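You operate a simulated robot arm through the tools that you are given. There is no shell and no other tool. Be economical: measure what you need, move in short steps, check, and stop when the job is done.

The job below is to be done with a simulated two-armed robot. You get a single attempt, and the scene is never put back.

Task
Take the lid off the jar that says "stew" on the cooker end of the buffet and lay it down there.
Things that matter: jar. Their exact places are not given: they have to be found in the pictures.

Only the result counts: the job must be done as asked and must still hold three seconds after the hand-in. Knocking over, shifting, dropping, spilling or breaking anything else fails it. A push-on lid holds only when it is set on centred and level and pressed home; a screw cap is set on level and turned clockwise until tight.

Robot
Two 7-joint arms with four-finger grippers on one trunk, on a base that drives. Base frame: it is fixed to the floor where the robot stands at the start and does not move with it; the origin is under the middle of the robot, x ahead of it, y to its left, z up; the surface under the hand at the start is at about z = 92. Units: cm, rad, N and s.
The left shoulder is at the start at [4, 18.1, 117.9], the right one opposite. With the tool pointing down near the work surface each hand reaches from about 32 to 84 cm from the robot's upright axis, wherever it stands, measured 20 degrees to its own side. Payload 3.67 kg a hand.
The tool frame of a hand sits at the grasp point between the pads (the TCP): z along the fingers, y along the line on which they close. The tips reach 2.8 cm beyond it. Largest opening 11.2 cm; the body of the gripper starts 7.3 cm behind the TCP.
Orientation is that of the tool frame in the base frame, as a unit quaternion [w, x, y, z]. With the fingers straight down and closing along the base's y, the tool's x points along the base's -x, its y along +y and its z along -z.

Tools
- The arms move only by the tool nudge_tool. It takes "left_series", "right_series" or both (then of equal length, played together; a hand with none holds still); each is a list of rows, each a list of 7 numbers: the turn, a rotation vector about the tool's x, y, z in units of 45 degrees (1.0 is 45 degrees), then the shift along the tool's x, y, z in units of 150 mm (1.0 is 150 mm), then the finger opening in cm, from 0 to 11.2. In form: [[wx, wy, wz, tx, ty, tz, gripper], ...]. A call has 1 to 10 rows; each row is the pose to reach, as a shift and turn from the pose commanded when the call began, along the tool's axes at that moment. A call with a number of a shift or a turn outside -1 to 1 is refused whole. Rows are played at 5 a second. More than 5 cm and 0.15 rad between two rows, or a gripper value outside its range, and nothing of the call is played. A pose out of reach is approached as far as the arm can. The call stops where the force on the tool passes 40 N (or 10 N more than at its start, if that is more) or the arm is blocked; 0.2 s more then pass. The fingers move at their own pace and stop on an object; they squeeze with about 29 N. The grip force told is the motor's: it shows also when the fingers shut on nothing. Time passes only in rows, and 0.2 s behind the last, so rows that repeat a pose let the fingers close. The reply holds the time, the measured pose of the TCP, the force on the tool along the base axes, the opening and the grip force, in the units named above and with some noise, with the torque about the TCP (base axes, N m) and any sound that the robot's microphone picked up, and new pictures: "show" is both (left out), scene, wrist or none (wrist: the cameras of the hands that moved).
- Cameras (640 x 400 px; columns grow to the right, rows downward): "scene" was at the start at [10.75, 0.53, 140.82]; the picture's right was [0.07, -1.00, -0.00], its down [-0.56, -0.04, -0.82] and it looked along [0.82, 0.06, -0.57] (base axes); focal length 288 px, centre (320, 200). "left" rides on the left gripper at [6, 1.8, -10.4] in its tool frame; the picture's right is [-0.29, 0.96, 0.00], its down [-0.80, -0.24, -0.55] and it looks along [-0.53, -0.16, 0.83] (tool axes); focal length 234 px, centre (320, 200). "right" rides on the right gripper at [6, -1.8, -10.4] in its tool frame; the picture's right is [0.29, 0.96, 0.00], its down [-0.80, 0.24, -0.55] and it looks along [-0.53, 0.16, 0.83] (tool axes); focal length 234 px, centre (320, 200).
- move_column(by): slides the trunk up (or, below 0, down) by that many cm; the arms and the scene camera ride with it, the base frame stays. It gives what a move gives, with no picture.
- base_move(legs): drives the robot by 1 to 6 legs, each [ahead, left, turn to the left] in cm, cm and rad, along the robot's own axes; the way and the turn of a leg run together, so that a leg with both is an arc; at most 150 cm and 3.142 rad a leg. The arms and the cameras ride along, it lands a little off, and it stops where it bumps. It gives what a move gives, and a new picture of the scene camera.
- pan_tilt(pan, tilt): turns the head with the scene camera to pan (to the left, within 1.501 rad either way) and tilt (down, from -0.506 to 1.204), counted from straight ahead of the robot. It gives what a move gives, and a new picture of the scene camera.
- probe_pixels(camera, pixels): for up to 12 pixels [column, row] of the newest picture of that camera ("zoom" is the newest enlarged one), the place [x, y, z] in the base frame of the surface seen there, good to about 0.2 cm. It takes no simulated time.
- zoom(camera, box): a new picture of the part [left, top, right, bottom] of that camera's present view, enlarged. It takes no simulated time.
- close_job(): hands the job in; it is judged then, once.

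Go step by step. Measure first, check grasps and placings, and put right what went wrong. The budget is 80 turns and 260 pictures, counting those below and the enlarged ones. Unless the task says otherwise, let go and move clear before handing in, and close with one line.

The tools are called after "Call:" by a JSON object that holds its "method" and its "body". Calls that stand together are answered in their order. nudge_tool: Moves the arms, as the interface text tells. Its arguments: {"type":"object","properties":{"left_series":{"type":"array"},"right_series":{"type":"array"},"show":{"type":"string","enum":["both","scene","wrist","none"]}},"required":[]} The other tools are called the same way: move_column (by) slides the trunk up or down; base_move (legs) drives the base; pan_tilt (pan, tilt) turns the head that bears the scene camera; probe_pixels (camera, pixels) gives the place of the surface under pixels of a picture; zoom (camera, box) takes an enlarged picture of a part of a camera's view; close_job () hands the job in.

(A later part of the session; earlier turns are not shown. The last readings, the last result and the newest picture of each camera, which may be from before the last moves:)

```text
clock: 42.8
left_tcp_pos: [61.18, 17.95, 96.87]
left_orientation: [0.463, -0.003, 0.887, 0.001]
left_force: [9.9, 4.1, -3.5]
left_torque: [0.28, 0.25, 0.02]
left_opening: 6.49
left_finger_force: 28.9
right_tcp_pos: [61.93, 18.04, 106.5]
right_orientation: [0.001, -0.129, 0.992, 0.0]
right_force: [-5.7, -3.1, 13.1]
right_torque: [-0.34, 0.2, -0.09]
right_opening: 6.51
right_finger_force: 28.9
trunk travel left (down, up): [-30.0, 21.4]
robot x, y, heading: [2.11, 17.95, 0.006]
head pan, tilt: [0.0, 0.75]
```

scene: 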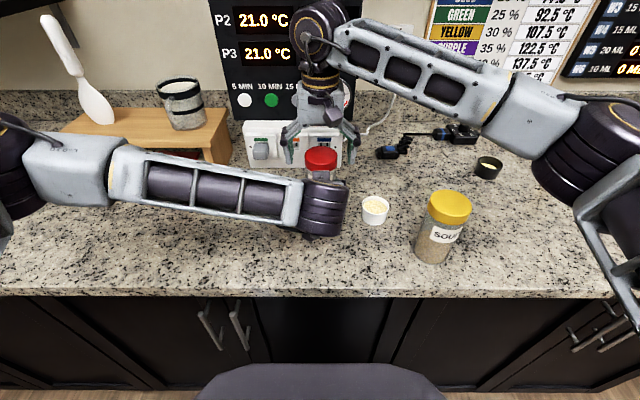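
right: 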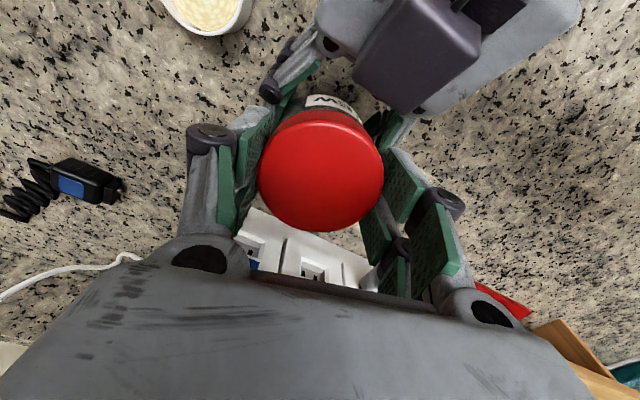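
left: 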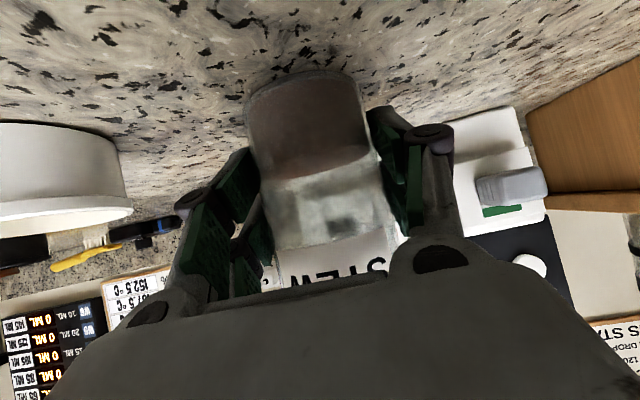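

The twist turned freely in the right direction, and a 13 N upward force appeared, as if the lid is climbing a thread. I'll keep turning counter-clockwise with a slight lift.

Call:
{"method": "nudge_tool", "body": {"right_series": [[0, 0, -0.14, 0, 0, -0.004, 5], [0, 0, -0.28, 0, 0, -0.006, 5], [0, 0, -0.42, 0, 0, -0.008, 5], [0, 0, -0.56, 0, 0, -0.01, 5], [0, 0, -0.7, 0, 0, -0.012, 5], [0, 0, -0.84, 0, 0, -0.013, 5], [0, 0, -0.98, 0, 0, -0.014, 5]], "show": "both"}}

```text
clock: 44.4
left_tcp_pos: [61.15, 17.85, 97.17]
left_orientation: [0.463, -0.002, 0.886, 0.0]
left_force: [2.7, 0.4, -1.4]
left_torque: [0.3, -0.75, 0.1]
left_opening: 6.49
left_finger_force: 28.9
right_tcp_pos: [62.08, 17.98, 106.54]
right_orientation: [0.001, -0.442, 0.897, 0.0]
right_force: [-2.0, 3.5, 9.2]
right_torque: [0.33, 0.73, -0.05]
right_opening: 6.52
right_finger_force: 29.3
right hand out of reach, approached as far as the arm can: row 7
trunk travel left (down, up): [-30.0, 21.4]
robot x, y, heading: [2.26, 17.75, 0.009]
head pan, tilt: [0.0, 0.75]
```

scene: 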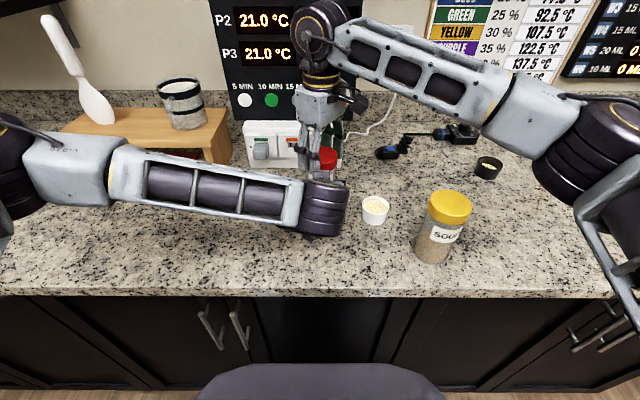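
right: 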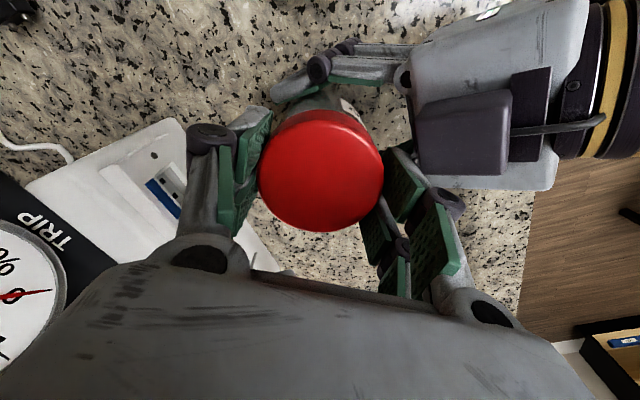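

The right wrist reached its limit at about 52° of turn. I'll test a gentle lift of a few mm to see whether the lid is free.

Call:
{"method": "nudge_tool", "body": {"right_series": [[0, 0, 0.02, 0, 0, -0.01, 5], [0, 0, 0.02, 0, 0, -0.02, 5], [0, 0, 0.02, 0, 0, -0.03, 5]], "show": "none"}}

Call:
{"method": "zoom", "body": {"camera": "scene", "box": [280, 130, 360, 180]}}

```text
clock: 45.2
left_tcp_pos: [61.34, 17.9, 97.21]
left_orientation: [0.463, -0.002, 0.886, 0.0]
left_force: [-16.4, -1.2, 15.8]
left_torque: [-0.04, -0.74, 0.02]
left_opening: 6.49
left_finger_force: 28.5
right_tcp_pos: [62.27, 17.82, 106.72]
right_orientation: [-0.001, -0.434, 0.901, -0.001]
right_force: [16.6, 1.0, -18.8]
right_torque: [0.17, -0.95, -0.05]
right_opening: 6.48
right_finger_force: 29.1
trunk travel left (down, up): [-30.0, 21.4]
robot x, y, heading: [2.66, 17.71, 0.003]
head pan, tilt: [0.0, 0.75]
```

```text
8.00 times, centred on (320, 155) of scene
```

zoom: 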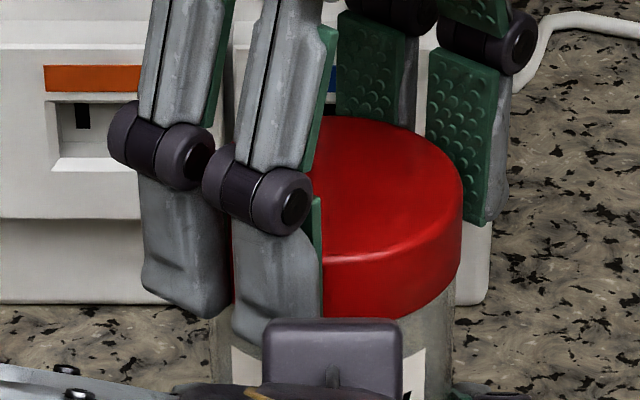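

The lid resists the pull (about 19 N with no movement), so it's still engaged. I'll relax, open, turn the right hand back clockwise and re-grip to unscrew further.

Call:
{"method": "nudge_tool", "body": {"right_series": [[0, 0, 0, 0, 0, 0.025, 5], [0, 0, 0, 0, 0, 0.025, 8.5], [0, 0, 0, -0.01, 0, 0.025, 8.5], [0, 0, 0.17, -0.01, 0, 0.025, 8.5], [0, 0, 0.34, -0.01, 0, 0.025, 8.5], [0, 0, 0.51, -0.01, 0, 0.025, 8.5], [0, 0, 0.68, -0.01, 0, 0.025, 8.5], [0, 0, 0.85, -0.01, 0, 0.025, 8.5], [0, 0, 1.0, -0.01, 0, 0.025, 8.5]], "show": "none"}}

Call:
{"method": "nudge_tool", "body": {"right_series": [[0, 0, 0.17, 0, 0, 0, 8.5], [0, 0, 0.34, 0, 0, 0, 8.5], [0, 0, 0.51, 0, 0, 0, 8.5], [0, 0, 0.68, 0, 0, 0, 8.5], [0, 0, 0.85, 0, 0, 0, 8.5], [0, 0, 1.0, 0, 0, 0, 8.5]], "show": "both"}}

```text
clock: 47.2
left_tcp_pos: [61.36, 17.97, 97.03]
left_orientation: [0.461, -0.002, 0.887, 0.001]
left_force: [3.7, 2.0, 6.6]
left_torque: [-0.01, -0.5, 0.07]
left_opening: 6.51
left_finger_force: 29.2
right_tcp_pos: [62.07, 18.04, 106.58]
right_orientation: [0.0, -0.057, 0.998, 0.0]
right_force: [-0.4, -0.3, -0.4]
right_torque: [0.06, -0.03, 0.01]
right_opening: 8.52
right_finger_force: 0.0
trunk travel left (down, up): [-30.0, 21.4]
robot x, y, heading: [1.8, 17.76, 0.001]
head pan, tilt: [0.0, 0.75]
```

```text
clock: 48.6
left_tcp_pos: [61.26, 17.95, 96.89]
left_orientation: [0.462, -0.003, 0.887, 0.001]
left_force: [2.7, 2.9, 7.9]
left_torque: [0.05, -0.49, 0.13]
left_opening: 6.49
left_finger_force: 28.3
right_tcp_pos: [62.04, 17.99, 106.61]
right_orientation: [0.0, 0.329, 0.944, 0.001]
right_force: [-0.6, -0.1, -0.4]
right_torque: [-0.02, 0.0, -0.01]
right_opening: 8.5
right_finger_force: 0.0
trunk travel left (down, up): [-30.0, 21.4]
robot x, y, heading: [1.75, 17.96, 0.004]
head pan, tilt: [0.0, 0.75]
```

scene: 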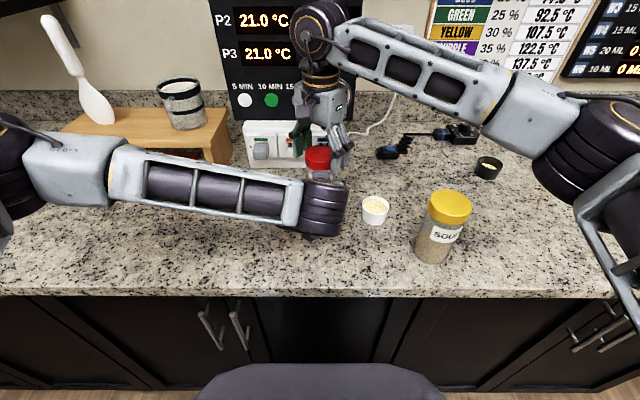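
right: 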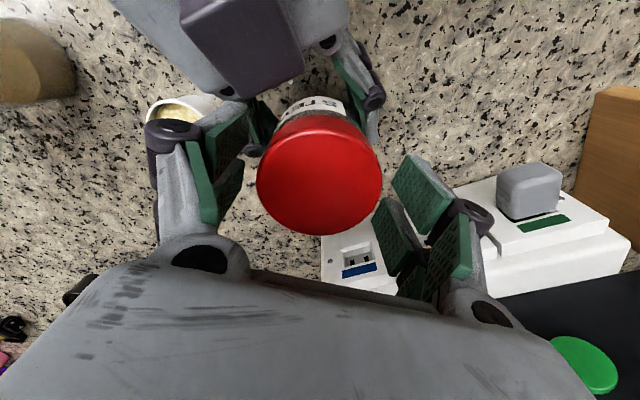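

The right hand is back 38° clockwise. I'll check whether the lid rose.

Call:
{"method": "probe_pixels", "body": {"camera": "right", "pixels": [[320, 170], [320, 150], [320, 200], [300, 180], [345, 180]]}}

Call:
{"method": "zoom", "body": {"camera": "right", "box": [240, 70, 400, 170]}}

```text
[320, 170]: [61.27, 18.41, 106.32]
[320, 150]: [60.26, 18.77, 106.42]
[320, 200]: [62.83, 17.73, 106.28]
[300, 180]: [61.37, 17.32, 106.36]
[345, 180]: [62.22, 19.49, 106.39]
```

```text
4.00 times, centred on (320, 120) of right
```

zoom: 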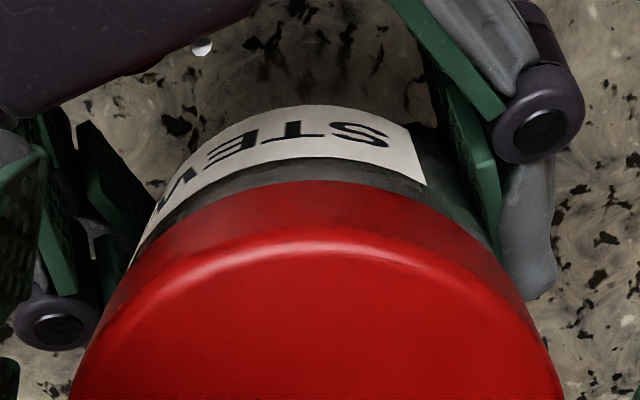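

The lid turned with low torque and the label didn't rotate, so the jar is held. I'll grip again and keep unscrewing.

Call:
{"method": "nudge_tool", "body": {"right_series": [[0, 0, 0, 0, 0, 0, 6.5], [0, 0, 0, 0, 0, 0, 5], [0, 0, 0, 0, 0, 0, 5], [0, 0, -0.15, 0, 0, 0, 5], [0, 0, -0.3, 0, 0, -0.003, 5], [0, 0, -0.45, 0, 0, -0.006, 5], [0, 0, -0.6, 0, 0, -0.008, 5], [0, 0, -0.75, 0, 0, -0.009, 5], [0, 0, -0.9, 0, 0, -0.01, 5]], "show": "none"}}

Call:
{"method": "nudge_tool", "body": {"right_series": [[0, 0, -0.15, 0, 0, -0.001, 5], [0, 0, -0.3, 0, 0, -0.003, 5], [0, 0, -0.45, 0, 0, -0.006, 5], [0, 0, -0.6, 0, 0, -0.008, 5], [0, 0, -0.75, 0, 0, -0.009, 5], [0, 0, -0.9, 0, 0, -0.01, 5], [0, 0, -1.0, 0, 0, -0.01, 5]], "show": "both"}}

```text
clock: 50.6
left_tcp_pos: [61.43, 17.99, 96.94]
left_orientation: [0.462, -0.003, 0.887, 0.001]
left_force: [4.4, 5.5, 4.7]
left_torque: [-0.51, -0.07, 0.08]
left_opening: 6.47
left_finger_force: 28.8
right_tcp_pos: [62.13, 18.07, 106.74]
right_orientation: [0.0, -0.019, 1.0, 0.0]
right_force: [-4.6, -5.4, -6.0]
right_torque: [0.05, 0.41, -0.02]
right_opening: 6.56
right_finger_force: 29.2
trunk travel left (down, up): [-30.0, 21.4]
robot x, y, heading: [2.1, 17.96, -0.001]
head pan, tilt: [0.0, 0.75]
```

```text
clock: 52.2
left_tcp_pos: [61.28, 17.87, 96.91]
left_orientation: [0.462, -0.003, 0.887, 0.001]
left_force: [4.2, 4.6, 4.6]
left_torque: [-0.76, -0.06, 0.07]
left_opening: 6.51
left_finger_force: 29.1
right_tcp_pos: [62.25, 17.97, 106.9]
right_orientation: [0.0, -0.4, 0.916, 0.0]
right_force: [-5.2, -4.4, -8.5]
right_torque: [0.29, 0.53, -0.02]
right_opening: 6.55
right_finger_force: 28.7
trunk travel left (down, up): [-30.0, 21.4]
robot x, y, heading: [2.14, 17.73, 0.007]
head pan, tilt: [0.0, 0.75]
```

scene: 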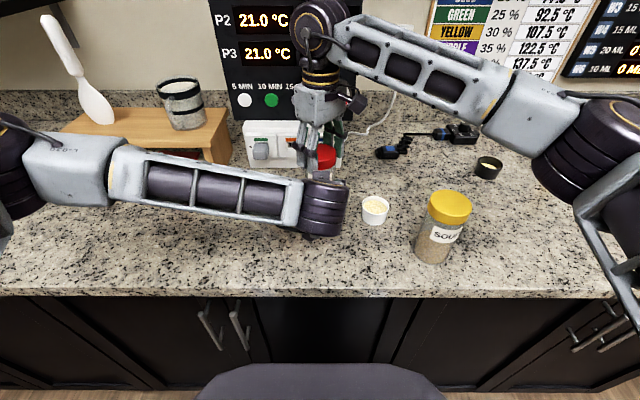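
right: 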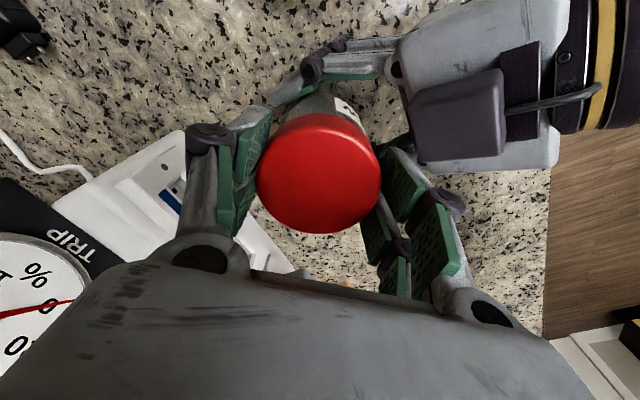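

The right hand has risen 0.3 cm with only about 8 N, so the lid is climbing. I'll test lifting again.

Call:
{"method": "nudge_tool", "body": {"right_series": [[0, 0, 0, 0.01, 0, -0.008, 5], [0, 0, 0, 0.01, 0, -0.016, 5], [0, 0, 0, 0.01, 0, -0.024, 5]], "show": "none"}}

Call:
{"method": "zoom", "body": {"camera": "scene", "box": [280, 130, 360, 180]}}

```text
clock: 53.0
left_tcp_pos: [61.28, 17.84, 97.17]
left_orientation: [0.462, -0.003, 0.887, 0.0]
left_force: [-7.7, -0.4, 19.8]
left_torque: [-0.4, -0.29, 0.05]
left_opening: 6.54
left_finger_force: 29.4
right_tcp_pos: [62.12, 17.87, 107.21]
right_orientation: [0.0, -0.399, 0.917, 0.001]
right_force: [6.9, -0.1, -23.3]
right_torque: [0.35, -0.53, -0.1]
right_opening: 6.55
right_finger_force: 29.6
trunk travel left (down, up): [-30.0, 21.4]
robot x, y, heading: [2.17, 17.51, 0.002]
head pan, tilt: [0.0, 0.75]
```

```text
8.00 times, centred on (320, 155) of scene
```

zoom: 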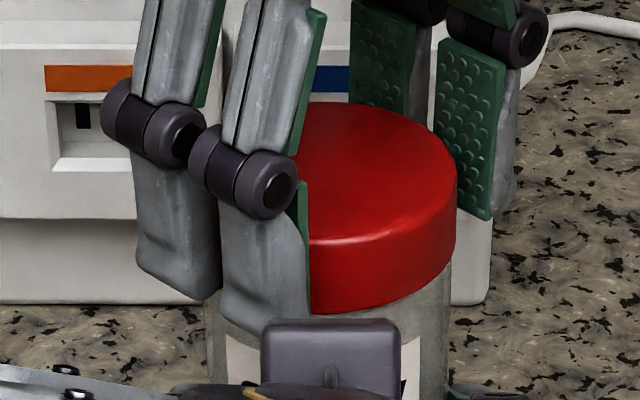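

It's still on the thread but higher than before. Another re-grip cycle.

Call:
{"method": "nudge_tool", "body": {"right_series": [[0, 0, 0, 0, 0, 0.02, 5], [0, 0, 0, 0, 0, 0.02, 8.5], [0, 0, 0, 0, 0, 0.02, 8.5], [0, 0, 0.17, 0, 0, 0.02, 8.5], [0, 0, 0.34, 0, 0, 0.02, 8.5], [0, 0, 0.51, 0, 0, 0.02, 8.5], [0, 0, 0.68, 0, 0, 0.02, 8.5], [0, 0, 0.85, 0, 0, 0.02, 8.5], [0, 0, 1.0, 0, 0, 0.02, 8.5]], "show": "none"}}

Call:
{"method": "nudge_tool", "body": {"right_series": [[0, 0, 0.17, 0, 0, 0, 8.5], [0, 0, 0.34, 0, 0, 0, 8.5], [0, 0, 0.51, 0, 0, 0, 8.5], [0, 0, 0.68, 0, 0, 0, 8.5], [0, 0, 0.85, 0, 0, 0, 8.5], [0, 0, 1.0, 0, 0, 0, 8.5]], "show": "wrist"}}

Call:
{"method": "probe_pixels", "body": {"camera": "right", "pixels": [[320, 170], [320, 150], [320, 200], [300, 180], [345, 180]]}}

```text
clock: 55.0
left_tcp_pos: [61.26, 17.96, 96.92]
left_orientation: [0.462, -0.003, 0.887, 0.001]
left_force: [0.7, 0.2, -2.3]
left_torque: [-0.02, 0.03, 0.0]
left_opening: 6.45
left_finger_force: 29.2
right_tcp_pos: [62.11, 18.0, 107.05]
right_orientation: [0.001, -0.017, 1.0, 0.0]
right_force: [-0.3, -0.3, 0.1]
right_torque: [0.0, 0.01, -0.03]
right_opening: 8.49
right_finger_force: 0.0
trunk travel left (down, up): [-30.0, 21.4]
robot x, y, heading: [2.41, 17.99, 0.006]
head pan, tilt: [0.0, 0.75]
```

```text
clock: 56.4
left_tcp_pos: [61.18, 17.94, 97.07]
left_orientation: [0.462, -0.003, 0.887, 0.001]
left_force: [-0.5, 0.2, -3.5]
left_torque: [-0.01, 0.03, 0.0]
left_opening: 6.44
left_finger_force: 28.9
right_tcp_pos: [62.14, 18.01, 106.89]
right_orientation: [0.0, 0.367, 0.93, -0.001]
right_force: [0.6, 0.3, 0.0]
right_torque: [0.01, 0.0, -0.05]
right_opening: 8.47
right_finger_force: 0.0
trunk travel left (down, up): [-30.0, 21.4]
robot x, y, heading: [2.27, 17.8, 0.006]
head pan, tilt: [0.0, 0.75]
```

right: 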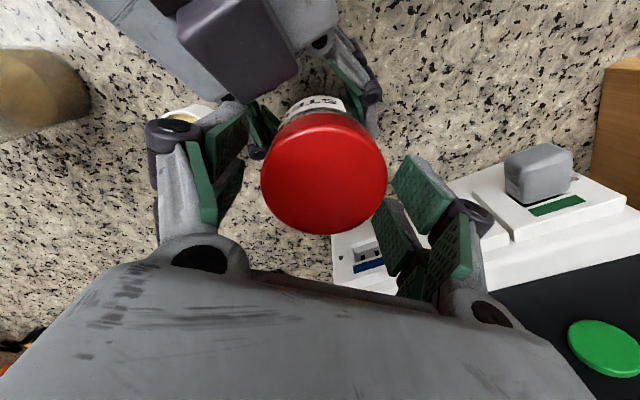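

```text
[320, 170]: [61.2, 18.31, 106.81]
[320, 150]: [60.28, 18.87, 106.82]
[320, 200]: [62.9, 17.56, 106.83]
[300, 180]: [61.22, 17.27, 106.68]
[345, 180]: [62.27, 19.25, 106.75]
```

The lid top has risen about 0.45 cm, to 106.75. The left reading suggests the jar may now hang slightly in the grip. Gripping and unscrewing again.

Call:
{"method": "nudge_tool", "body": {"right_series": [[0, 0, 0, 0, 0, 0, 6.5], [0, 0, 0, 0, 0, 0, 5], [0, 0, 0, 0, 0, 0, 5], [0, 0, -0.15, 0, 0, 0, 5], [0, 0, -0.3, 0, 0, -0.002, 5], [0, 0, -0.45, 0, 0, -0.003, 5], [0, 0, -0.6, 0, 0, -0.004, 5], [0, 0, -0.75, 0, 0, -0.005, 5], [0, 0, -0.9, 0, 0, -0.006, 5]], "show": "none"}}

Call:
{"method": "nudge_tool", "body": {"right_series": [[0, 0, -0.15, 0, 0, -0.001, 5], [0, 0, -0.3, 0, 0, -0.002, 5], [0, 0, -0.45, 0, 0, -0.003, 5], [0, 0, -0.6, 0, 0, -0.004, 5], [0, 0, -0.75, 0, 0, -0.005, 5], [0, 0, -0.9, 0, 0, -0.006, 5], [0, 0, -1.05, 0, 0, -0.007, 5]], "show": "wrist"}}

```text
clock: 58.4
left_tcp_pos: [61.32, 17.84, 96.92]
left_orientation: [0.462, -0.003, 0.887, 0.001]
left_force: [-6.3, -15.4, -7.3]
left_torque: [0.43, -0.34, -0.12]
left_opening: 6.42
left_finger_force: 29.2
right_tcp_pos: [62.02, 17.98, 107.03]
right_orientation: [0.0, 0.02, 1.0, 0.001]
right_force: [6.1, 15.5, 4.8]
right_torque: [1.07, -0.23, 0.03]
right_opening: 6.5
right_finger_force: 29.2
trunk travel left (down, up): [-30.0, 21.4]
robot x, y, heading: [2.28, 17.65, 0.001]
head pan, tilt: [0.0, 0.75]
```

```text
refused: -1.05 is not a number from -1 to 1
```

The second half was refused for one number being over 1, and there's a 15 N sideways load. I'll relieve it by 0.1 cm and redo the second half.

Call:
{"method": "nudge_tool", "body": {"right_series": [[0, 0, -0.15, -0.003, 0.006, -0.001, 5], [0, 0, -0.3, -0.003, 0.006, -0.002, 5], [0, 0, -0.45, -0.003, 0.006, -0.003, 5], [0, 0, -0.6, -0.003, 0.006, -0.004, 5], [0, 0, -0.75, -0.003, 0.006, -0.005, 5], [0, 0, -0.9, -0.003, 0.006, -0.006, 5], [0, 0, -1.0, -0.003, 0.006, -0.007, 5]], "show": "wrist"}}

Call:
{"method": "nudge_tool", "body": {"right_series": [[0, 0, 0, 0, 0, -0.008, 5], [0, 0, 0, 0, 0, -0.016, 5], [0, 0, 0, 0, 0, -0.024, 5]], "show": "none"}}

Call:
{"method": "zoom", "body": {"camera": "scene", "box": [280, 130, 360, 180]}}

```text
clock: 60.0
left_tcp_pos: [61.33, 17.98, 97.02]
left_orientation: [0.462, -0.003, 0.887, 0.002]
left_force: [6.2, -7.4, -7.9]
left_torque: [0.14, 0.08, -0.06]
left_opening: 6.43
left_finger_force: 29.1
right_tcp_pos: [62.13, 17.95, 107.14]
right_orientation: [0.0, -0.364, 0.931, 0.0]
right_force: [-6.1, 7.6, 5.4]
right_torque: [0.6, 0.63, 0.03]
right_opening: 6.5
right_finger_force: 28.6
trunk travel left (down, up): [-30.0, 21.4]
robot x, y, heading: [2.09, 17.83, 0.006]
head pan, tilt: [0.0, 0.75]
```

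right: 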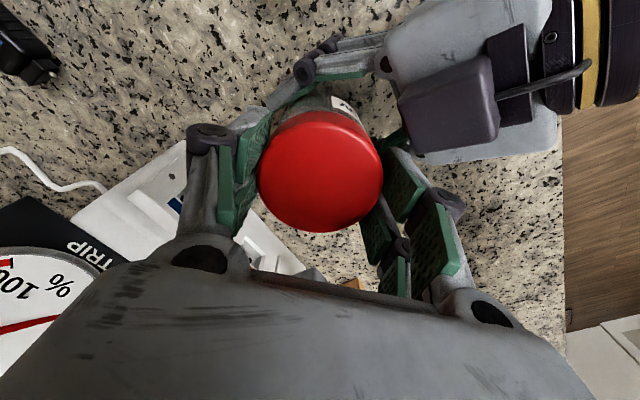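

```text
clock: 60.8
left_tcp_pos: [61.32, 17.85, 97.22]
left_orientation: [0.464, -0.003, 0.886, 0.001]
left_force: [4.1, -2.3, 4.8]
left_torque: [0.12, 0.33, -0.03]
left_opening: 6.45
left_finger_force: 28.5
right_tcp_pos: [62.21, 18.13, 107.45]
right_orientation: [-0.001, -0.363, 0.932, 0.0]
right_force: [-3.7, 1.7, -6.9]
right_torque: [0.09, -0.02, -0.01]
right_opening: 6.49
right_finger_force: 29.2
trunk travel left (down, up): [-30.0, 21.4]
robot x, y, heading: [2.29, 17.84, 0.003]
head pan, tilt: [0.0, 0.75]
```

```text
8.00 times, centred on (320, 155) of scene
```

zoom: 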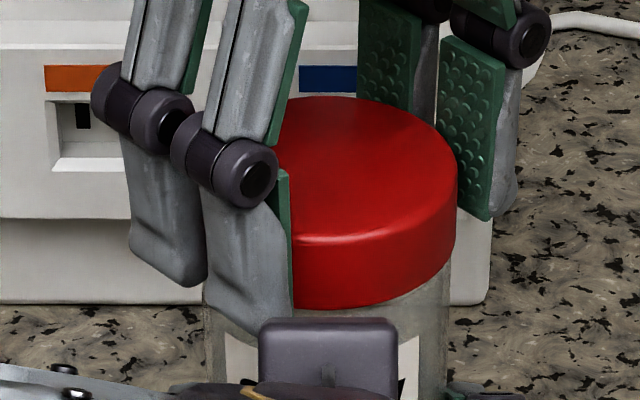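

Only about 7 N this time for the same lift. I'll lift another 0.3 cm as a test.

Call:
{"method": "nudge_tool", "body": {"right_series": [[0, 0, 0, 0, 0, -0.007, 5], [0, 0, 0, 0, 0, -0.014, 5], [0, 0, 0, 0, 0, -0.021, 5]], "show": "none"}}

```text
clock: 61.6
left_tcp_pos: [61.42, 17.96, 97.17]
left_orientation: [0.464, -0.003, 0.886, 0.0]
left_force: [-2.8, 0.7, 21.3]
left_torque: [0.05, -0.21, 0.03]
left_opening: 6.46
left_finger_force: 28.6
right_tcp_pos: [62.02, 17.97, 107.67]
right_orientation: [-0.001, -0.363, 0.932, 0.0]
right_force: [1.3, -0.9, -24.4]
right_torque: [-0.14, -0.19, 0.0]
right_opening: 6.47
right_finger_force: 29.4
trunk travel left (down, up): [-30.0, 21.4]
robot x, y, heading: [2.31, 17.57, 0.007]
head pan, tilt: [0.0, 0.75]
```

Still threaded. Another cycle.

Call:
{"method": "nudge_tool", "body": {"right_series": [[0, 0, 0, 0, 0, 0.018, 5], [0, 0, 0, 0, 0, 0.018, 8.5], [0, 0, 0, 0, 0, 0.018, 8.5], [0, 0, 0.17, 0, 0, 0.018, 8.5], [0, 0, 0.34, 0, 0, 0.018, 8.5], [0, 0, 0.51, 0, 0, 0.018, 8.5], [0, 0, 0.68, 0, 0, 0.018, 8.5], [0, 0, 0.85, 0, 0, 0.018, 8.5], [0, 0, 1.0, 0, 0, 0.018, 8.5]], "show": "none"}}

Call:
{"method": "nudge_tool", "body": {"right_series": [[0, 0, 0.17, 0, 0, 0, 8.5], [0, 0, 0.34, 0, 0, 0, 8.5], [0, 0, 0.51, 0, 0, 0, 8.5], [0, 0, 0.68, 0, 0, 0, 8.5], [0, 0, 0.85, 0, 0, 0, 8.5], [0, 0, 1.0, 0, 0, 0, 8.5]], "show": "both"}}

Call:
{"method": "probe_pixels", "body": {"camera": "right", "pixels": [[320, 170], [320, 150], [320, 200], [300, 180], [345, 180]]}}

Call:
{"method": "zoom", "body": {"camera": "scene", "box": [280, 130, 360, 180]}}

```text
clock: 63.6
left_tcp_pos: [61.22, 17.92, 96.93]
left_orientation: [0.462, -0.003, 0.887, 0.001]
left_force: [0.0, 0.0, -2.5]
left_torque: [0.01, 0.04, -0.01]
left_opening: 6.4
left_finger_force: 29.2
right_tcp_pos: [62.18, 18.08, 107.59]
right_orientation: [-0.001, 0.023, 1.0, 0.0]
right_force: [-0.3, 0.2, -0.1]
right_torque: [0.01, -0.02, 0.01]
right_opening: 8.51
right_finger_force: 0.1
trunk travel left (down, up): [-30.0, 21.4]
robot x, y, heading: [2.1, 17.79, 0.005]
head pan, tilt: [0.0, 0.75]
```

```text
clock: 65.0
left_tcp_pos: [61.29, 17.97, 96.91]
left_orientation: [0.462, -0.004, 0.887, 0.002]
left_force: [-14.6, 20.3, 1.8]
left_torque: [-2.05, -0.85, -1.07]
left_opening: 6.4
left_finger_force: 28.5
right_tcp_pos: [62.34, 17.72, 107.48]
right_orientation: [0.002, 0.405, 0.914, -0.002]
right_force: [13.6, -20.8, -4.8]
right_torque: [-0.18, -0.65, 1.22]
right_opening: 8.6
right_finger_force: 0.2
trunk travel left (down, up): [-30.0, 21.4]
robot x, y, heading: [1.77, 17.84, 0.007]
head pan, tilt: [0.0, 0.75]
```

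scene: 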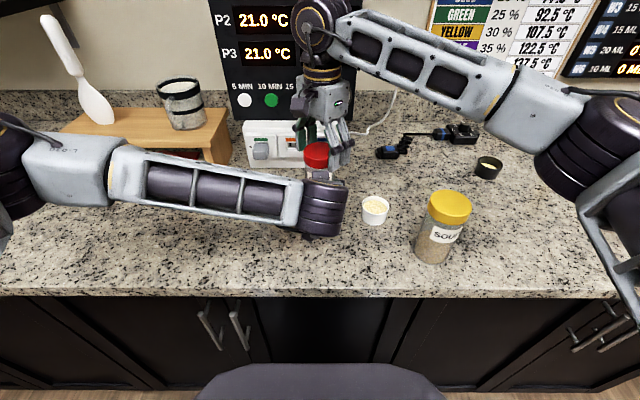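
right: 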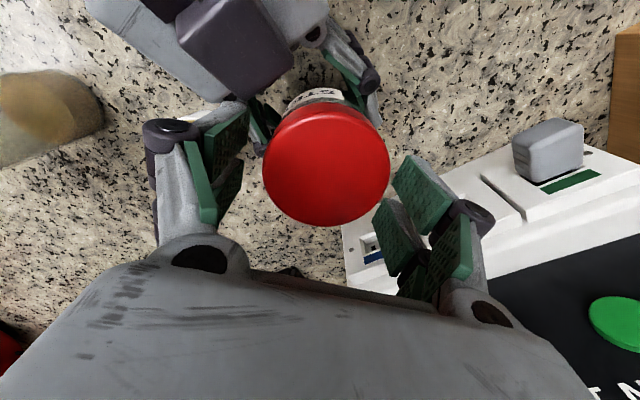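

```text
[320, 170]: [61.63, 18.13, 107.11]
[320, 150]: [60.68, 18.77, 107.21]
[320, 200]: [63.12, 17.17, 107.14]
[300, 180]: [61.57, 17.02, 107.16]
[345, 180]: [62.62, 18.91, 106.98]
```

```text
8.00 times, centred on (320, 155) of scene
```

zoom: 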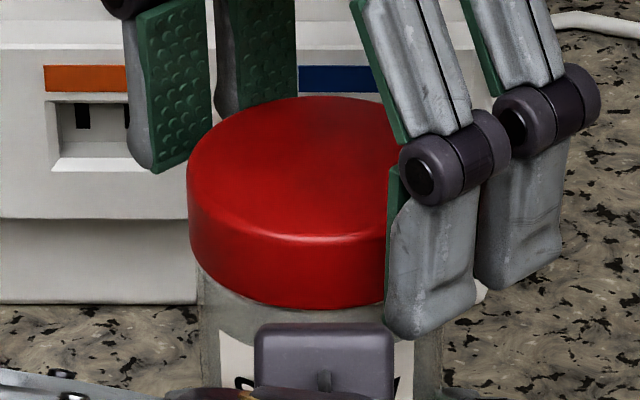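

The lid is up to 107.1, but the last few degrees of clockwise turn produced about 25 N of contact, a right finger touching part of the left hand. I'll turn back a little to clear it, raise slightly, and check.

Call:
{"method": "nudge_tool", "body": {"right_series": [[0, 0, -0.1, 0, 0, 0, 8.5], [0, 0, -0.2, 0, 0, -0.01, 8.5], [0, 0, -0.2, 0, 0, -0.01, 8.5]], "show": "wrist"}}

```text
clock: 65.8
left_tcp_pos: [61.31, 17.87, 96.98]
left_orientation: [0.461, -0.002, 0.887, 0.0]
left_force: [-0.3, -0.6, -2.7]
left_torque: [-0.04, 0.02, 0.0]
left_opening: 6.42
left_finger_force: 28.3
right_tcp_pos: [62.01, 18.13, 107.83]
right_orientation: [0.0, 0.328, 0.945, 0.001]
right_force: [-0.3, -0.9, 0.7]
right_torque: [-0.02, 0.01, 0.0]
right_opening: 8.49
right_finger_force: 0.1
trunk travel left (down, up): [-30.0, 21.4]
robot x, y, heading: [2.27, 17.77, 0.001]
head pan, tilt: [0.0, 0.75]
```

right: 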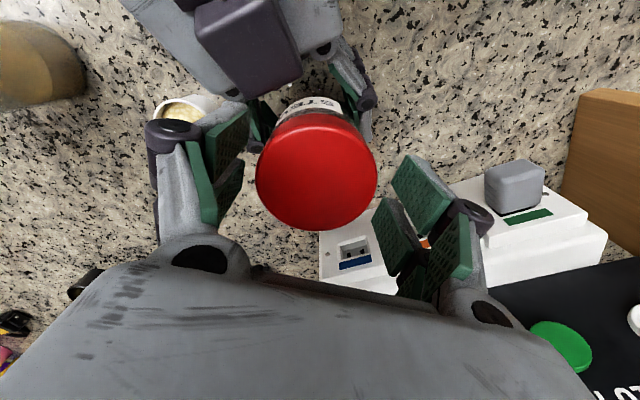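

The contact is gone. Gripping slightly lower and continuing to unscrew.

Call:
{"method": "nudge_tool", "body": {"right_series": [[0, 0, 0, 0, 0, 0.035, 8.5], [0, 0, 0, 0, 0, 0.035, 5], [0, 0, 0, 0, 0, 0.035, 5], [0, 0, -0.15, 0, 0, 0.035, 5], [0, 0, -0.3, 0, 0, 0.033, 5], [0, 0, -0.45, 0, 0, 0.032, 5], [0, 0, -0.6, 0, 0, 0.031, 5], [0, 0, -0.75, 0, 0, 0.03, 5], [0, 0, -0.9, 0, 0, 0.029, 5]], "show": "none"}}

Call:
{"method": "nudge_tool", "body": {"right_series": [[0, 0, -0.15, 0, 0, -0.001, 5], [0, 0, -0.3, 0, 0, -0.002, 5], [0, 0, -0.45, 0, 0, -0.003, 5], [0, 0, -0.6, 0, 0, -0.004, 5], [0, 0, -0.75, 0, 0, -0.005, 5], [0, 0, -0.9, 0, 0, -0.006, 5], [0, 0, -1.0, 0, 0, -0.007, 5]], "show": "none"}}

Call:
{"method": "nudge_tool", "body": {"right_series": [[0, 0, 0, 0, 0, -0.008, 5], [0, 0, 0, 0, 0, -0.016, 5], [0, 0, 0, 0, 0, -0.024, 5]], "show": "both"}}

```text
clock: 67.8
left_tcp_pos: [61.4, 17.91, 97.02]
left_orientation: [0.463, -0.003, 0.886, 0.001]
left_force: [14.2, -1.2, -4.8]
left_torque: [-0.2, 0.79, 0.0]
left_opening: 6.42
left_finger_force: 29.3
right_tcp_pos: [62.04, 17.98, 107.27]
right_orientation: [0.0, -0.019, 1.0, 0.0]
right_force: [-14.5, 1.2, 3.4]
right_torque: [0.41, 0.73, -0.04]
right_opening: 6.58
right_finger_force: 29.2
trunk travel left (down, up): [-30.0, 21.4]
robot x, y, heading: [2.32, 18.14, 0.001]
head pan, tilt: [0.0, 0.75]
```

```text
clock: 69.4
left_tcp_pos: [61.24, 17.87, 97.01]
left_orientation: [0.462, -0.001, 0.887, -0.001]
left_force: [-4.2, -8.5, -2.7]
left_torque: [0.8, -0.24, 0.45]
left_opening: 6.43
left_finger_force: 29.2
right_tcp_pos: [62.11, 18.16, 107.43]
right_orientation: [0.0, -0.4, 0.916, 0.001]
right_force: [2.6, 8.8, -0.3]
right_torque: [0.09, -0.12, -0.51]
right_opening: 6.58
right_finger_force: 28.9
trunk travel left (down, up): [-30.0, 21.4]
robot x, y, heading: [2.13, 17.84, 0.002]
head pan, tilt: [0.0, 0.75]
```

```text
clock: 70.2
left_tcp_pos: [61.26, 18.04, 97.0]
left_orientation: [0.462, -0.003, 0.887, 0.001]
left_force: [-4.6, 1.7, 0.1]
left_torque: [-0.1, -0.34, -0.03]
left_opening: 6.44
left_finger_force: 30.0
right_tcp_pos: [62.19, 17.88, 107.85]
right_orientation: [0.0, -0.399, 0.917, 0.0]
right_force: [5.4, -2.3, -3.5]
right_torque: [-0.08, -0.21, 0.03]
right_opening: 6.56
right_finger_force: 29.0
trunk travel left (down, up): [-30.0, 21.4]
robot x, y, heading: [2.41, 18.04, 0.008]
head pan, tilt: [0.0, 0.75]
```

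scene: 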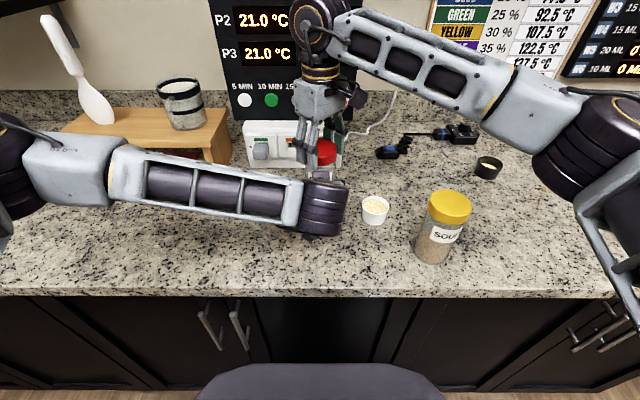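
right: 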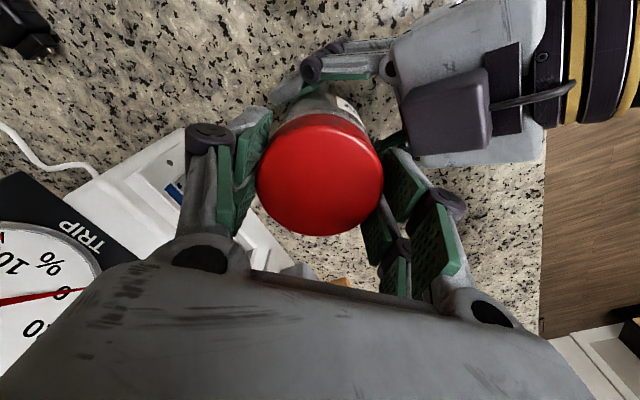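

Lifting 0.36 cm now costs only about 3 N, so the lid seems free. Lifting further.

Call:
{"method": "nudge_tool", "body": {"right_series": [[0, 0, 0, 0, 0, -0.01, 5], [0, 0, 0, 0, 0, -0.02, 5], [0, 0, 0, 0, 0, -0.03, 5], [0, 0, 0, 0, 0, -0.045, 5]], "show": "none"}}

Call:
{"method": "zoom", "body": {"camera": "scene", "box": [280, 130, 360, 180]}}

```text
clock: 71.2
left_tcp_pos: [61.33, 17.9, 97.09]
left_orientation: [0.462, -0.003, 0.887, 0.001]
left_force: [-0.1, -0.2, -1.9]
left_torque: [-0.01, 0.02, 0.0]
left_opening: 6.42
left_finger_force: 28.9
right_tcp_pos: [62.13, 18.12, 108.46]
right_orientation: [0.0, -0.399, 0.917, 0.0]
right_force: [-0.8, 0.4, -0.8]
right_torque: [0.0, -0.02, 0.02]
right_opening: 6.57
right_finger_force: 29.1
trunk travel left (down, up): [-30.0, 21.4]
robot x, y, heading: [2.04, 17.72, 0.007]
head pan, tilt: [0.0, 0.75]
```

```text
8.00 times, centred on (320, 155) of scene
```

zoom: 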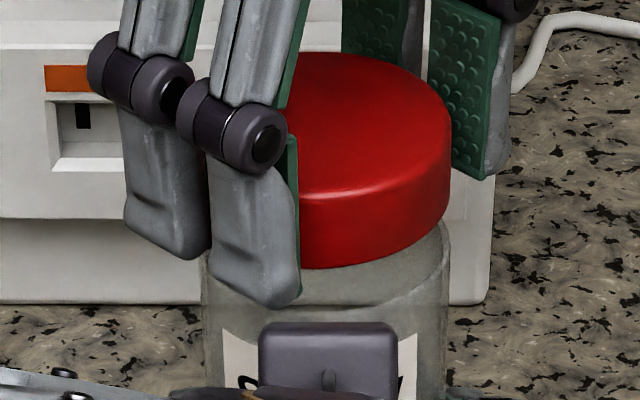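

The lid is off and no force is left. I'll raise it well clear and probe for an empty landing spot on the cooker side.

Call:
{"method": "nudge_tool", "body": {"right_series": [[0, 0, 0, 0, 0, -0.2, 5], [0, 0, 0, 0, 0, -0.4, 5], [0, 0, 0, 0, 0, -0.6, 5], [0, 0, 0, 0, 0, -0.8, 5]], "show": "both"}}

Call:
{"method": "probe_pixels", "body": {"camera": "scene", "pixels": [[520, 220], [530, 235], [500, 240], [450, 205], [488, 165], [560, 210], [425, 175], [580, 165]]}}

```text
clock: 72.2
left_tcp_pos: [61.38, 18.08, 97.17]
left_orientation: [0.462, -0.003, 0.887, 0.001]
left_force: [-0.7, -0.1, -2.3]
left_torque: [0.0, 0.01, -0.02]
left_opening: 6.43
left_finger_force: 29.1
right_tcp_pos: [62.07, 18.35, 120.6]
right_orientation: [0.0, -0.399, 0.917, 0.001]
right_force: [0.1, 0.0, -0.7]
right_torque: [0.03, 0.03, 0.0]
right_opening: 6.59
right_finger_force: 29.2
trunk travel left (down, up): [-30.0, 21.4]
robot x, y, heading: [1.89, 17.58, 0.007]
head pan, tilt: [0.0, 0.75]
```

scene: 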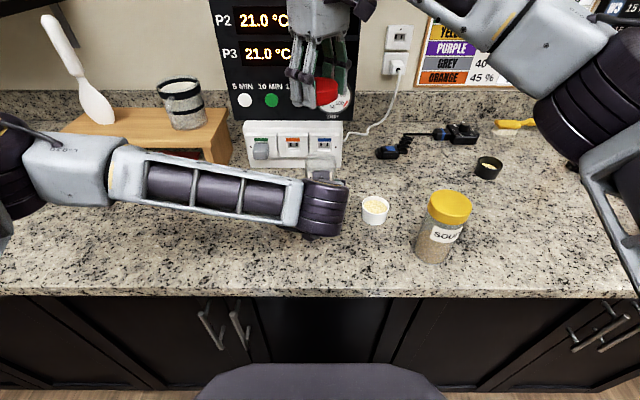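
right: 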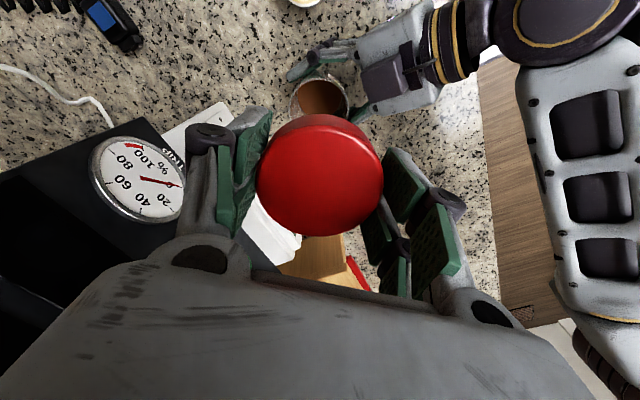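

```text
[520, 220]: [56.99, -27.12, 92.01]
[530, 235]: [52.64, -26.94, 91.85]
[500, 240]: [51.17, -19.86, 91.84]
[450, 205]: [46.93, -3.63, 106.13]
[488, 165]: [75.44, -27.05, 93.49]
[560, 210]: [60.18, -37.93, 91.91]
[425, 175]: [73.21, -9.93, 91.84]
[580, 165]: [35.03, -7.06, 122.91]
```

The lid is held cleanly, and the open jar stands below in the left grip. The counter around (63,-9) is free, so I'll carry the lid there at height and unwind the wrist.

Call:
{"method": "nudge_tool", "body": {"right_series": [[0, 0, 0.1, 0.12, -0.12, 0, 5], [0, 0, 0.25, 0.24, -0.24, 0, 5], [0, 0, 0.4, 0.37, -0.36, 0, 5], [0, 0, 0.55, 0.49, -0.48, 0, 5], [0, 0, 0.7, 0.61, -0.6, 0, 5], [0, 0, 0.85, 0.73, -0.72, 0, 5], [0, 0, 1.0, 0.856, -0.843, 0, 5]], "show": "both"}}

Call:
{"method": "probe_pixels", "body": {"camera": "right", "pixels": [[320, 170], [320, 150], [320, 200], [300, 180], [345, 180]]}}

```text
clock: 73.8
left_tcp_pos: [61.26, 17.89, 97.05]
left_orientation: [0.461, -0.002, 0.887, 0.002]
left_force: [-0.2, -0.6, -1.8]
left_torque: [0.03, 0.02, 0.02]
left_opening: 6.41
left_finger_force: 28.7
right_tcp_pos: [62.41, 0.13, 120.36]
right_orientation: [0.0, -0.017, 1.0, 0.0]
right_force: [-0.5, 1.0, -0.2]
right_torque: [0.01, 0.01, 0.0]
right_opening: 6.55
right_finger_force: 29.6
trunk travel left (down, up): [-30.0, 21.4]
robot x, y, heading: [2.21, 17.95, 0.002]
head pan, tilt: [0.0, 0.75]
```

scene: 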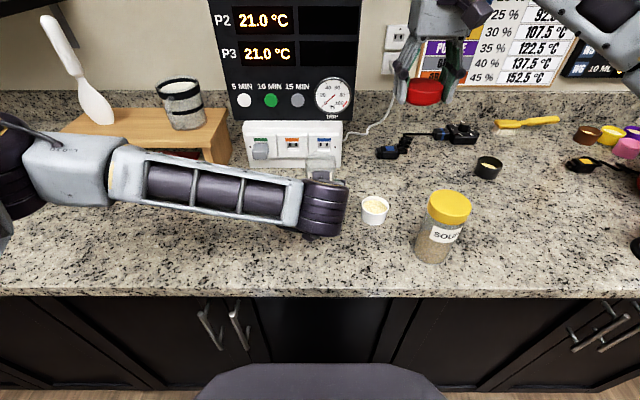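
right: 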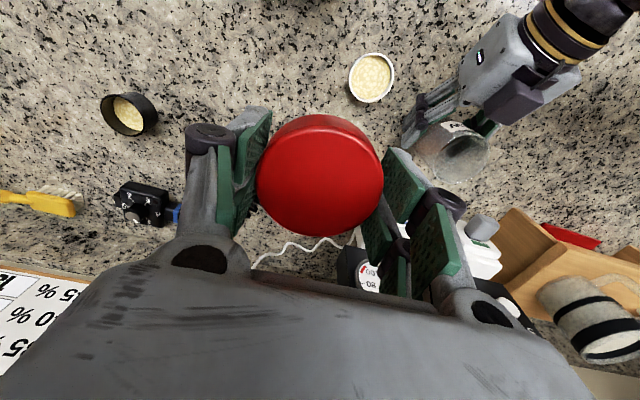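

```text
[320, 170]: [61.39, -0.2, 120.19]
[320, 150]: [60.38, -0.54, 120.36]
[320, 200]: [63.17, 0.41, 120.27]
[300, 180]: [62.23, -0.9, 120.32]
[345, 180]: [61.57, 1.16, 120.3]
```

The lid is level with its top at TCP height. I'll move to y -9 and start down.

Call:
{"method": "nudge_tool", "body": {"right_series": [[0, 0, 0, 0, -0.2, 0, 5], [0, 0, 0, 0, -0.4, 0.05, 5], [0, 0, 0, 0, -0.607, 0.2, 5], [0, 0, 0, 0, -0.607, 0.4, 5], [0, 0, 0, 0, -0.607, 0.6, 5], [0, 0, 0, 0, -0.607, 0.8, 5], [0, 0, 0, 0, -0.607, 1.0, 5]], "show": "both"}}

```text
clock: 75.4
left_tcp_pos: [61.39, 17.9, 96.99]
left_orientation: [0.462, -0.003, 0.887, 0.001]
left_force: [-0.6, 0.7, -2.5]
left_torque: [-0.01, 0.0, -0.01]
left_opening: 6.43
left_finger_force: 29.3
right_tcp_pos: [62.82, -9.09, 105.2]
right_orientation: [0.0, -0.018, 1.0, 0.0]
right_force: [0.5, -0.8, -0.5]
right_torque: [-0.02, -0.01, -0.01]
right_opening: 6.58
right_finger_force: 28.4
trunk travel left (down, up): [-30.0, 21.4]
robot x, y, heading: [2.27, 18.03, 0.003]
head pan, tilt: [0.0, 0.75]
```

scene: 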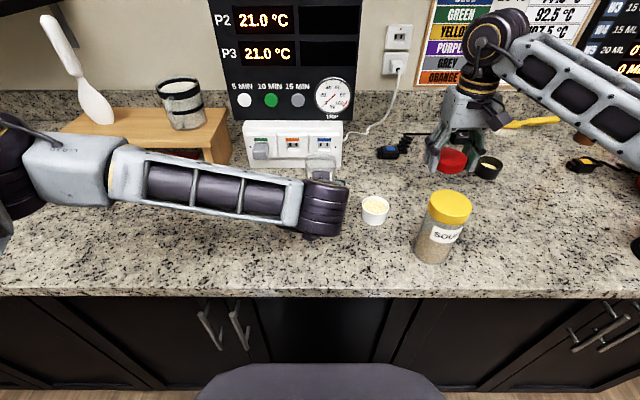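
right: 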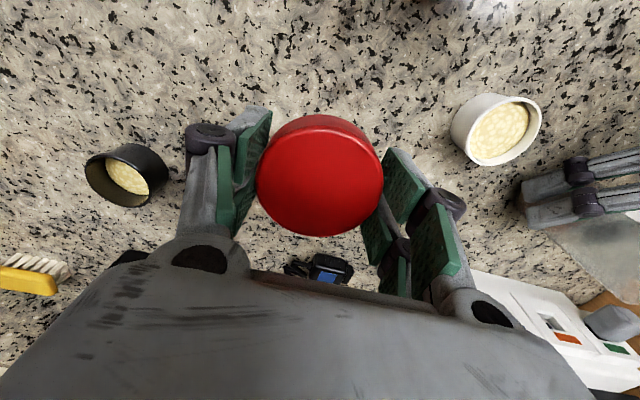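

The space below is clear on all sides. Lowering to just above the counter (tips at about 92.0).

Call:
{"method": "nudge_tool", "body": {"right_series": [[0, 0, 0, 0, 0, 0.2, 5], [0, 0, 0, 0, 0, 0.4, 5], [0, 0, 0, 0, 0, 0.58, 5], [0, 0, 0, 0, 0, 0.66, 5], [0, 0, 0, 0, 0, 0.69, 5], [0, 0, 0, 0, 0, 0.7, 5]], "show": "wrist"}}

```text
clock: 76.8
left_tcp_pos: [61.15, 17.91, 97.12]
left_orientation: [0.462, -0.002, 0.887, 0.0]
left_force: [0.4, 0.0, -3.3]
left_torque: [0.01, 0.01, 0.01]
left_opening: 6.43
left_finger_force: 28.7
right_tcp_pos: [62.95, -9.26, 94.93]
right_orientation: [0.002, -0.018, 1.0, 0.0]
right_force: [0.2, -0.3, 8.3]
right_torque: [0.07, -0.19, -0.03]
right_opening: 6.6
right_finger_force: 29.0
trunk travel left (down, up): [-30.0, 21.4]
robot x, y, heading: [1.55, 17.92, 0.008]
head pan, tilt: [0.0, 0.75]
```

right: 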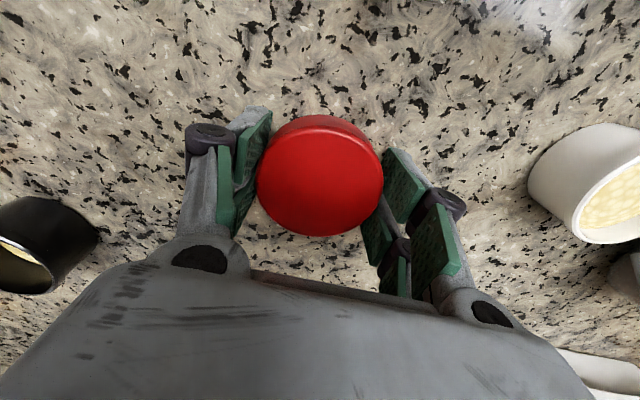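

There's about 8 N of contact with the counter. Releasing and rising straight up.

Call:
{"method": "nudge_tool", "body": {"right_series": [[0, 0, 0, 0, 0, -0.005, 6.8], [0, 0, 0, 0, 0, -0.005, 8.5], [0, 0, 0, 0, 0, -0.005, 9], [0, 0, 0, 0, 0, -0.1, 9], [0, 0, 0, 0, 0, -0.3, 9], [0, 0, 0, 0, 0, -0.55, 9], [0, 0, 0, 0, 0, -0.8, 9], [0, 0, 0, 0, 0, -1.0, 9]], "show": "both"}}

Call:
{"method": "probe_pixels", "body": {"camera": "right", "pixels": [[310, 130], [320, 120], [300, 150], [330, 140]]}}

```text
clock: 78.6
left_tcp_pos: [61.35, 18.06, 96.97]
left_orientation: [0.462, -0.003, 0.887, 0.001]
left_force: [-0.1, 0.6, -2.4]
left_torque: [0.01, 0.01, -0.04]
left_opening: 6.41
left_finger_force: 29.2
right_tcp_pos: [62.92, -9.17, 110.11]
right_orientation: [0.0, -0.019, 1.0, 0.0]
right_force: [0.0, 0.2, -0.4]
right_torque: [-0.01, 0.01, -0.01]
right_opening: 9.01
right_finger_force: 0.3
trunk travel left (down, up): [-30.0, 21.4]
robot x, y, heading: [2.07, 18.15, 0.004]
head pan, tilt: [0.0, 0.75]
```

scene: 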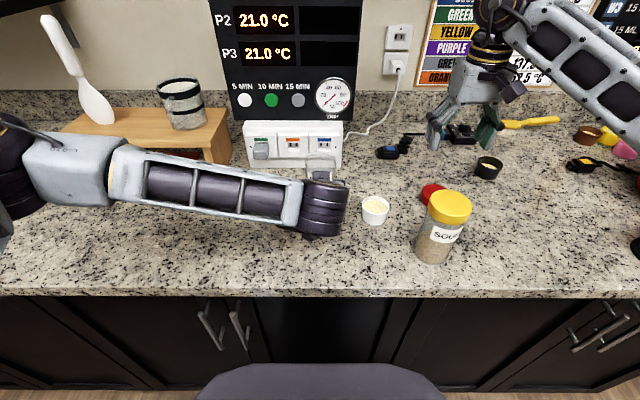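
right: 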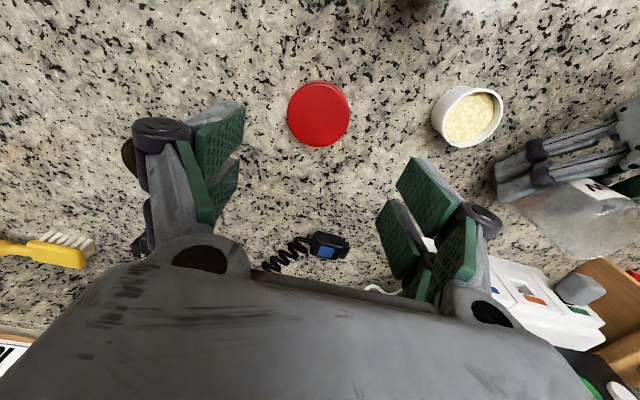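

```text
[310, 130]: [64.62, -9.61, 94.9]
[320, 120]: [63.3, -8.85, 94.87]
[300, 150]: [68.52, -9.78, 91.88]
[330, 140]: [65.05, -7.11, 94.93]
```

The lid lies flat (top z 94.9, level). The left hand seems to bear the jar's weight (fz about -2.5), so I'll lower it 0.2 cm to feel for the counter.

Call:
{"method": "nudge_tool", "body": {"left_series": [[0, 0, 0, 0.0055, 0, 0.0038, 4], [0, 0, 0, 0.011, 0, 0.0076, 4], [0, 0, 0, 0.011, 0, 0.0076, 4]], "show": "wrist"}}

Call:
{"method": "nudge_tool", "body": {"left_series": [[0, 0, 0, 0.0055, 0, 0.0038, 4], [0, 0, 0, 0.0055, 0, 0.0038, 4]], "show": "none"}}

```text
clock: 79.4
left_tcp_pos: [61.46, 17.9, 96.89]
left_orientation: [0.462, -0.003, 0.887, 0.001]
left_force: [0.7, -0.7, -3.3]
left_torque: [-0.01, 0.01, -0.05]
left_opening: 6.45
left_finger_force: 29.0
right_tcp_pos: [62.82, -9.06, 110.19]
right_orientation: [0.0, -0.018, 1.0, 0.0]
right_force: [-0.4, 0.5, 0.8]
right_torque: [-0.04, 0.0, 0.02]
right_opening: 9.01
right_finger_force: 0.1
trunk travel left (down, up): [-30.0, 21.4]
robot x, y, heading: [2.06, 18.04, 0.004]
head pan, tilt: [0.0, 0.75]
```

left: 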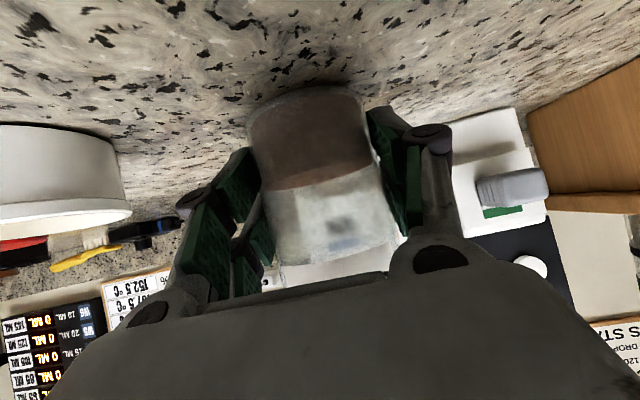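

```text
clock: 80.0
left_tcp_pos: [61.33, 17.94, 96.78]
left_orientation: [0.462, -0.003, 0.887, 0.001]
left_force: [0.9, 0.0, -2.2]
left_torque: [-0.01, 0.02, -0.01]
left_opening: 6.42
left_finger_force: 28.9
right_tcp_pos: [62.87, -9.22, 110.12]
right_orientation: [0.0, -0.018, 1.0, -0.001]
right_force: [-0.6, -0.4, 0.4]
right_torque: [0.01, -0.02, 0.02]
right_opening: 9.02
right_finger_force: 0.0
trunk travel left (down, up): [-30.0, 21.4]
robot x, y, heading: [2.23, 17.69, 0.003]
head pan, tilt: [0.0, 0.75]
```

Still hanging: the jar's bottom shifted in the view from row 72 to 88, so it slid up almost 1 cm in the grip. Lowering further in small steps.

Call:
{"method": "nudge_tool", "body": {"left_series": [[0, 0, 0, 0.0055, 0, 0.0038, 4], [0, 0, 0, 0.011, 0, 0.0076, 4], [0, 0, 0, 0.011, 0, 0.0076, 4]], "show": "none"}}

Call:
{"method": "nudge_tool", "body": {"left_series": [[0, 0, 0, 0.0055, 0, 0.0038, 4], [0, 0, 0, 0.0082, 0, 0.0057, 4], [0, 0, 0, 0.0082, 0, 0.0057, 4]], "show": "none"}}

```text
clock: 80.8
left_tcp_pos: [61.36, 17.79, 96.6]
left_orientation: [0.462, -0.003, 0.887, 0.001]
left_force: [0.3, 0.7, -2.9]
left_torque: [0.01, 0.03, 0.03]
left_opening: 6.45
left_finger_force: 29.4
right_tcp_pos: [62.78, -9.22, 110.12]
right_orientation: [0.0, -0.018, 1.0, 0.0]
right_force: [0.0, 0.3, 0.0]
right_torque: [-0.03, -0.01, -0.01]
right_opening: 8.99
right_finger_force: 0.0
trunk travel left (down, up): [-30.0, 21.4]
robot x, y, heading: [2.31, 17.77, 0.004]
head pan, tilt: [0.0, 0.75]
```

```text
clock: 81.6
left_tcp_pos: [61.38, 17.8, 96.44]
left_orientation: [0.462, -0.003, 0.887, 0.001]
left_force: [0.4, 0.3, -3.1]
left_torque: [-0.03, -0.02, 0.03]
left_opening: 6.43
left_finger_force: 29.3
right_tcp_pos: [62.82, -9.28, 110.13]
right_orientation: [0.0, -0.018, 1.0, 0.001]
right_force: [0.4, 0.0, 0.4]
right_torque: [0.0, -0.01, 0.0]
right_opening: 9.01
right_finger_force: 0.0
trunk travel left (down, up): [-30.0, 21.4]
robot x, y, heading: [2.02, 18.15, 0.003]
head pan, tilt: [0.0, 0.75]
```

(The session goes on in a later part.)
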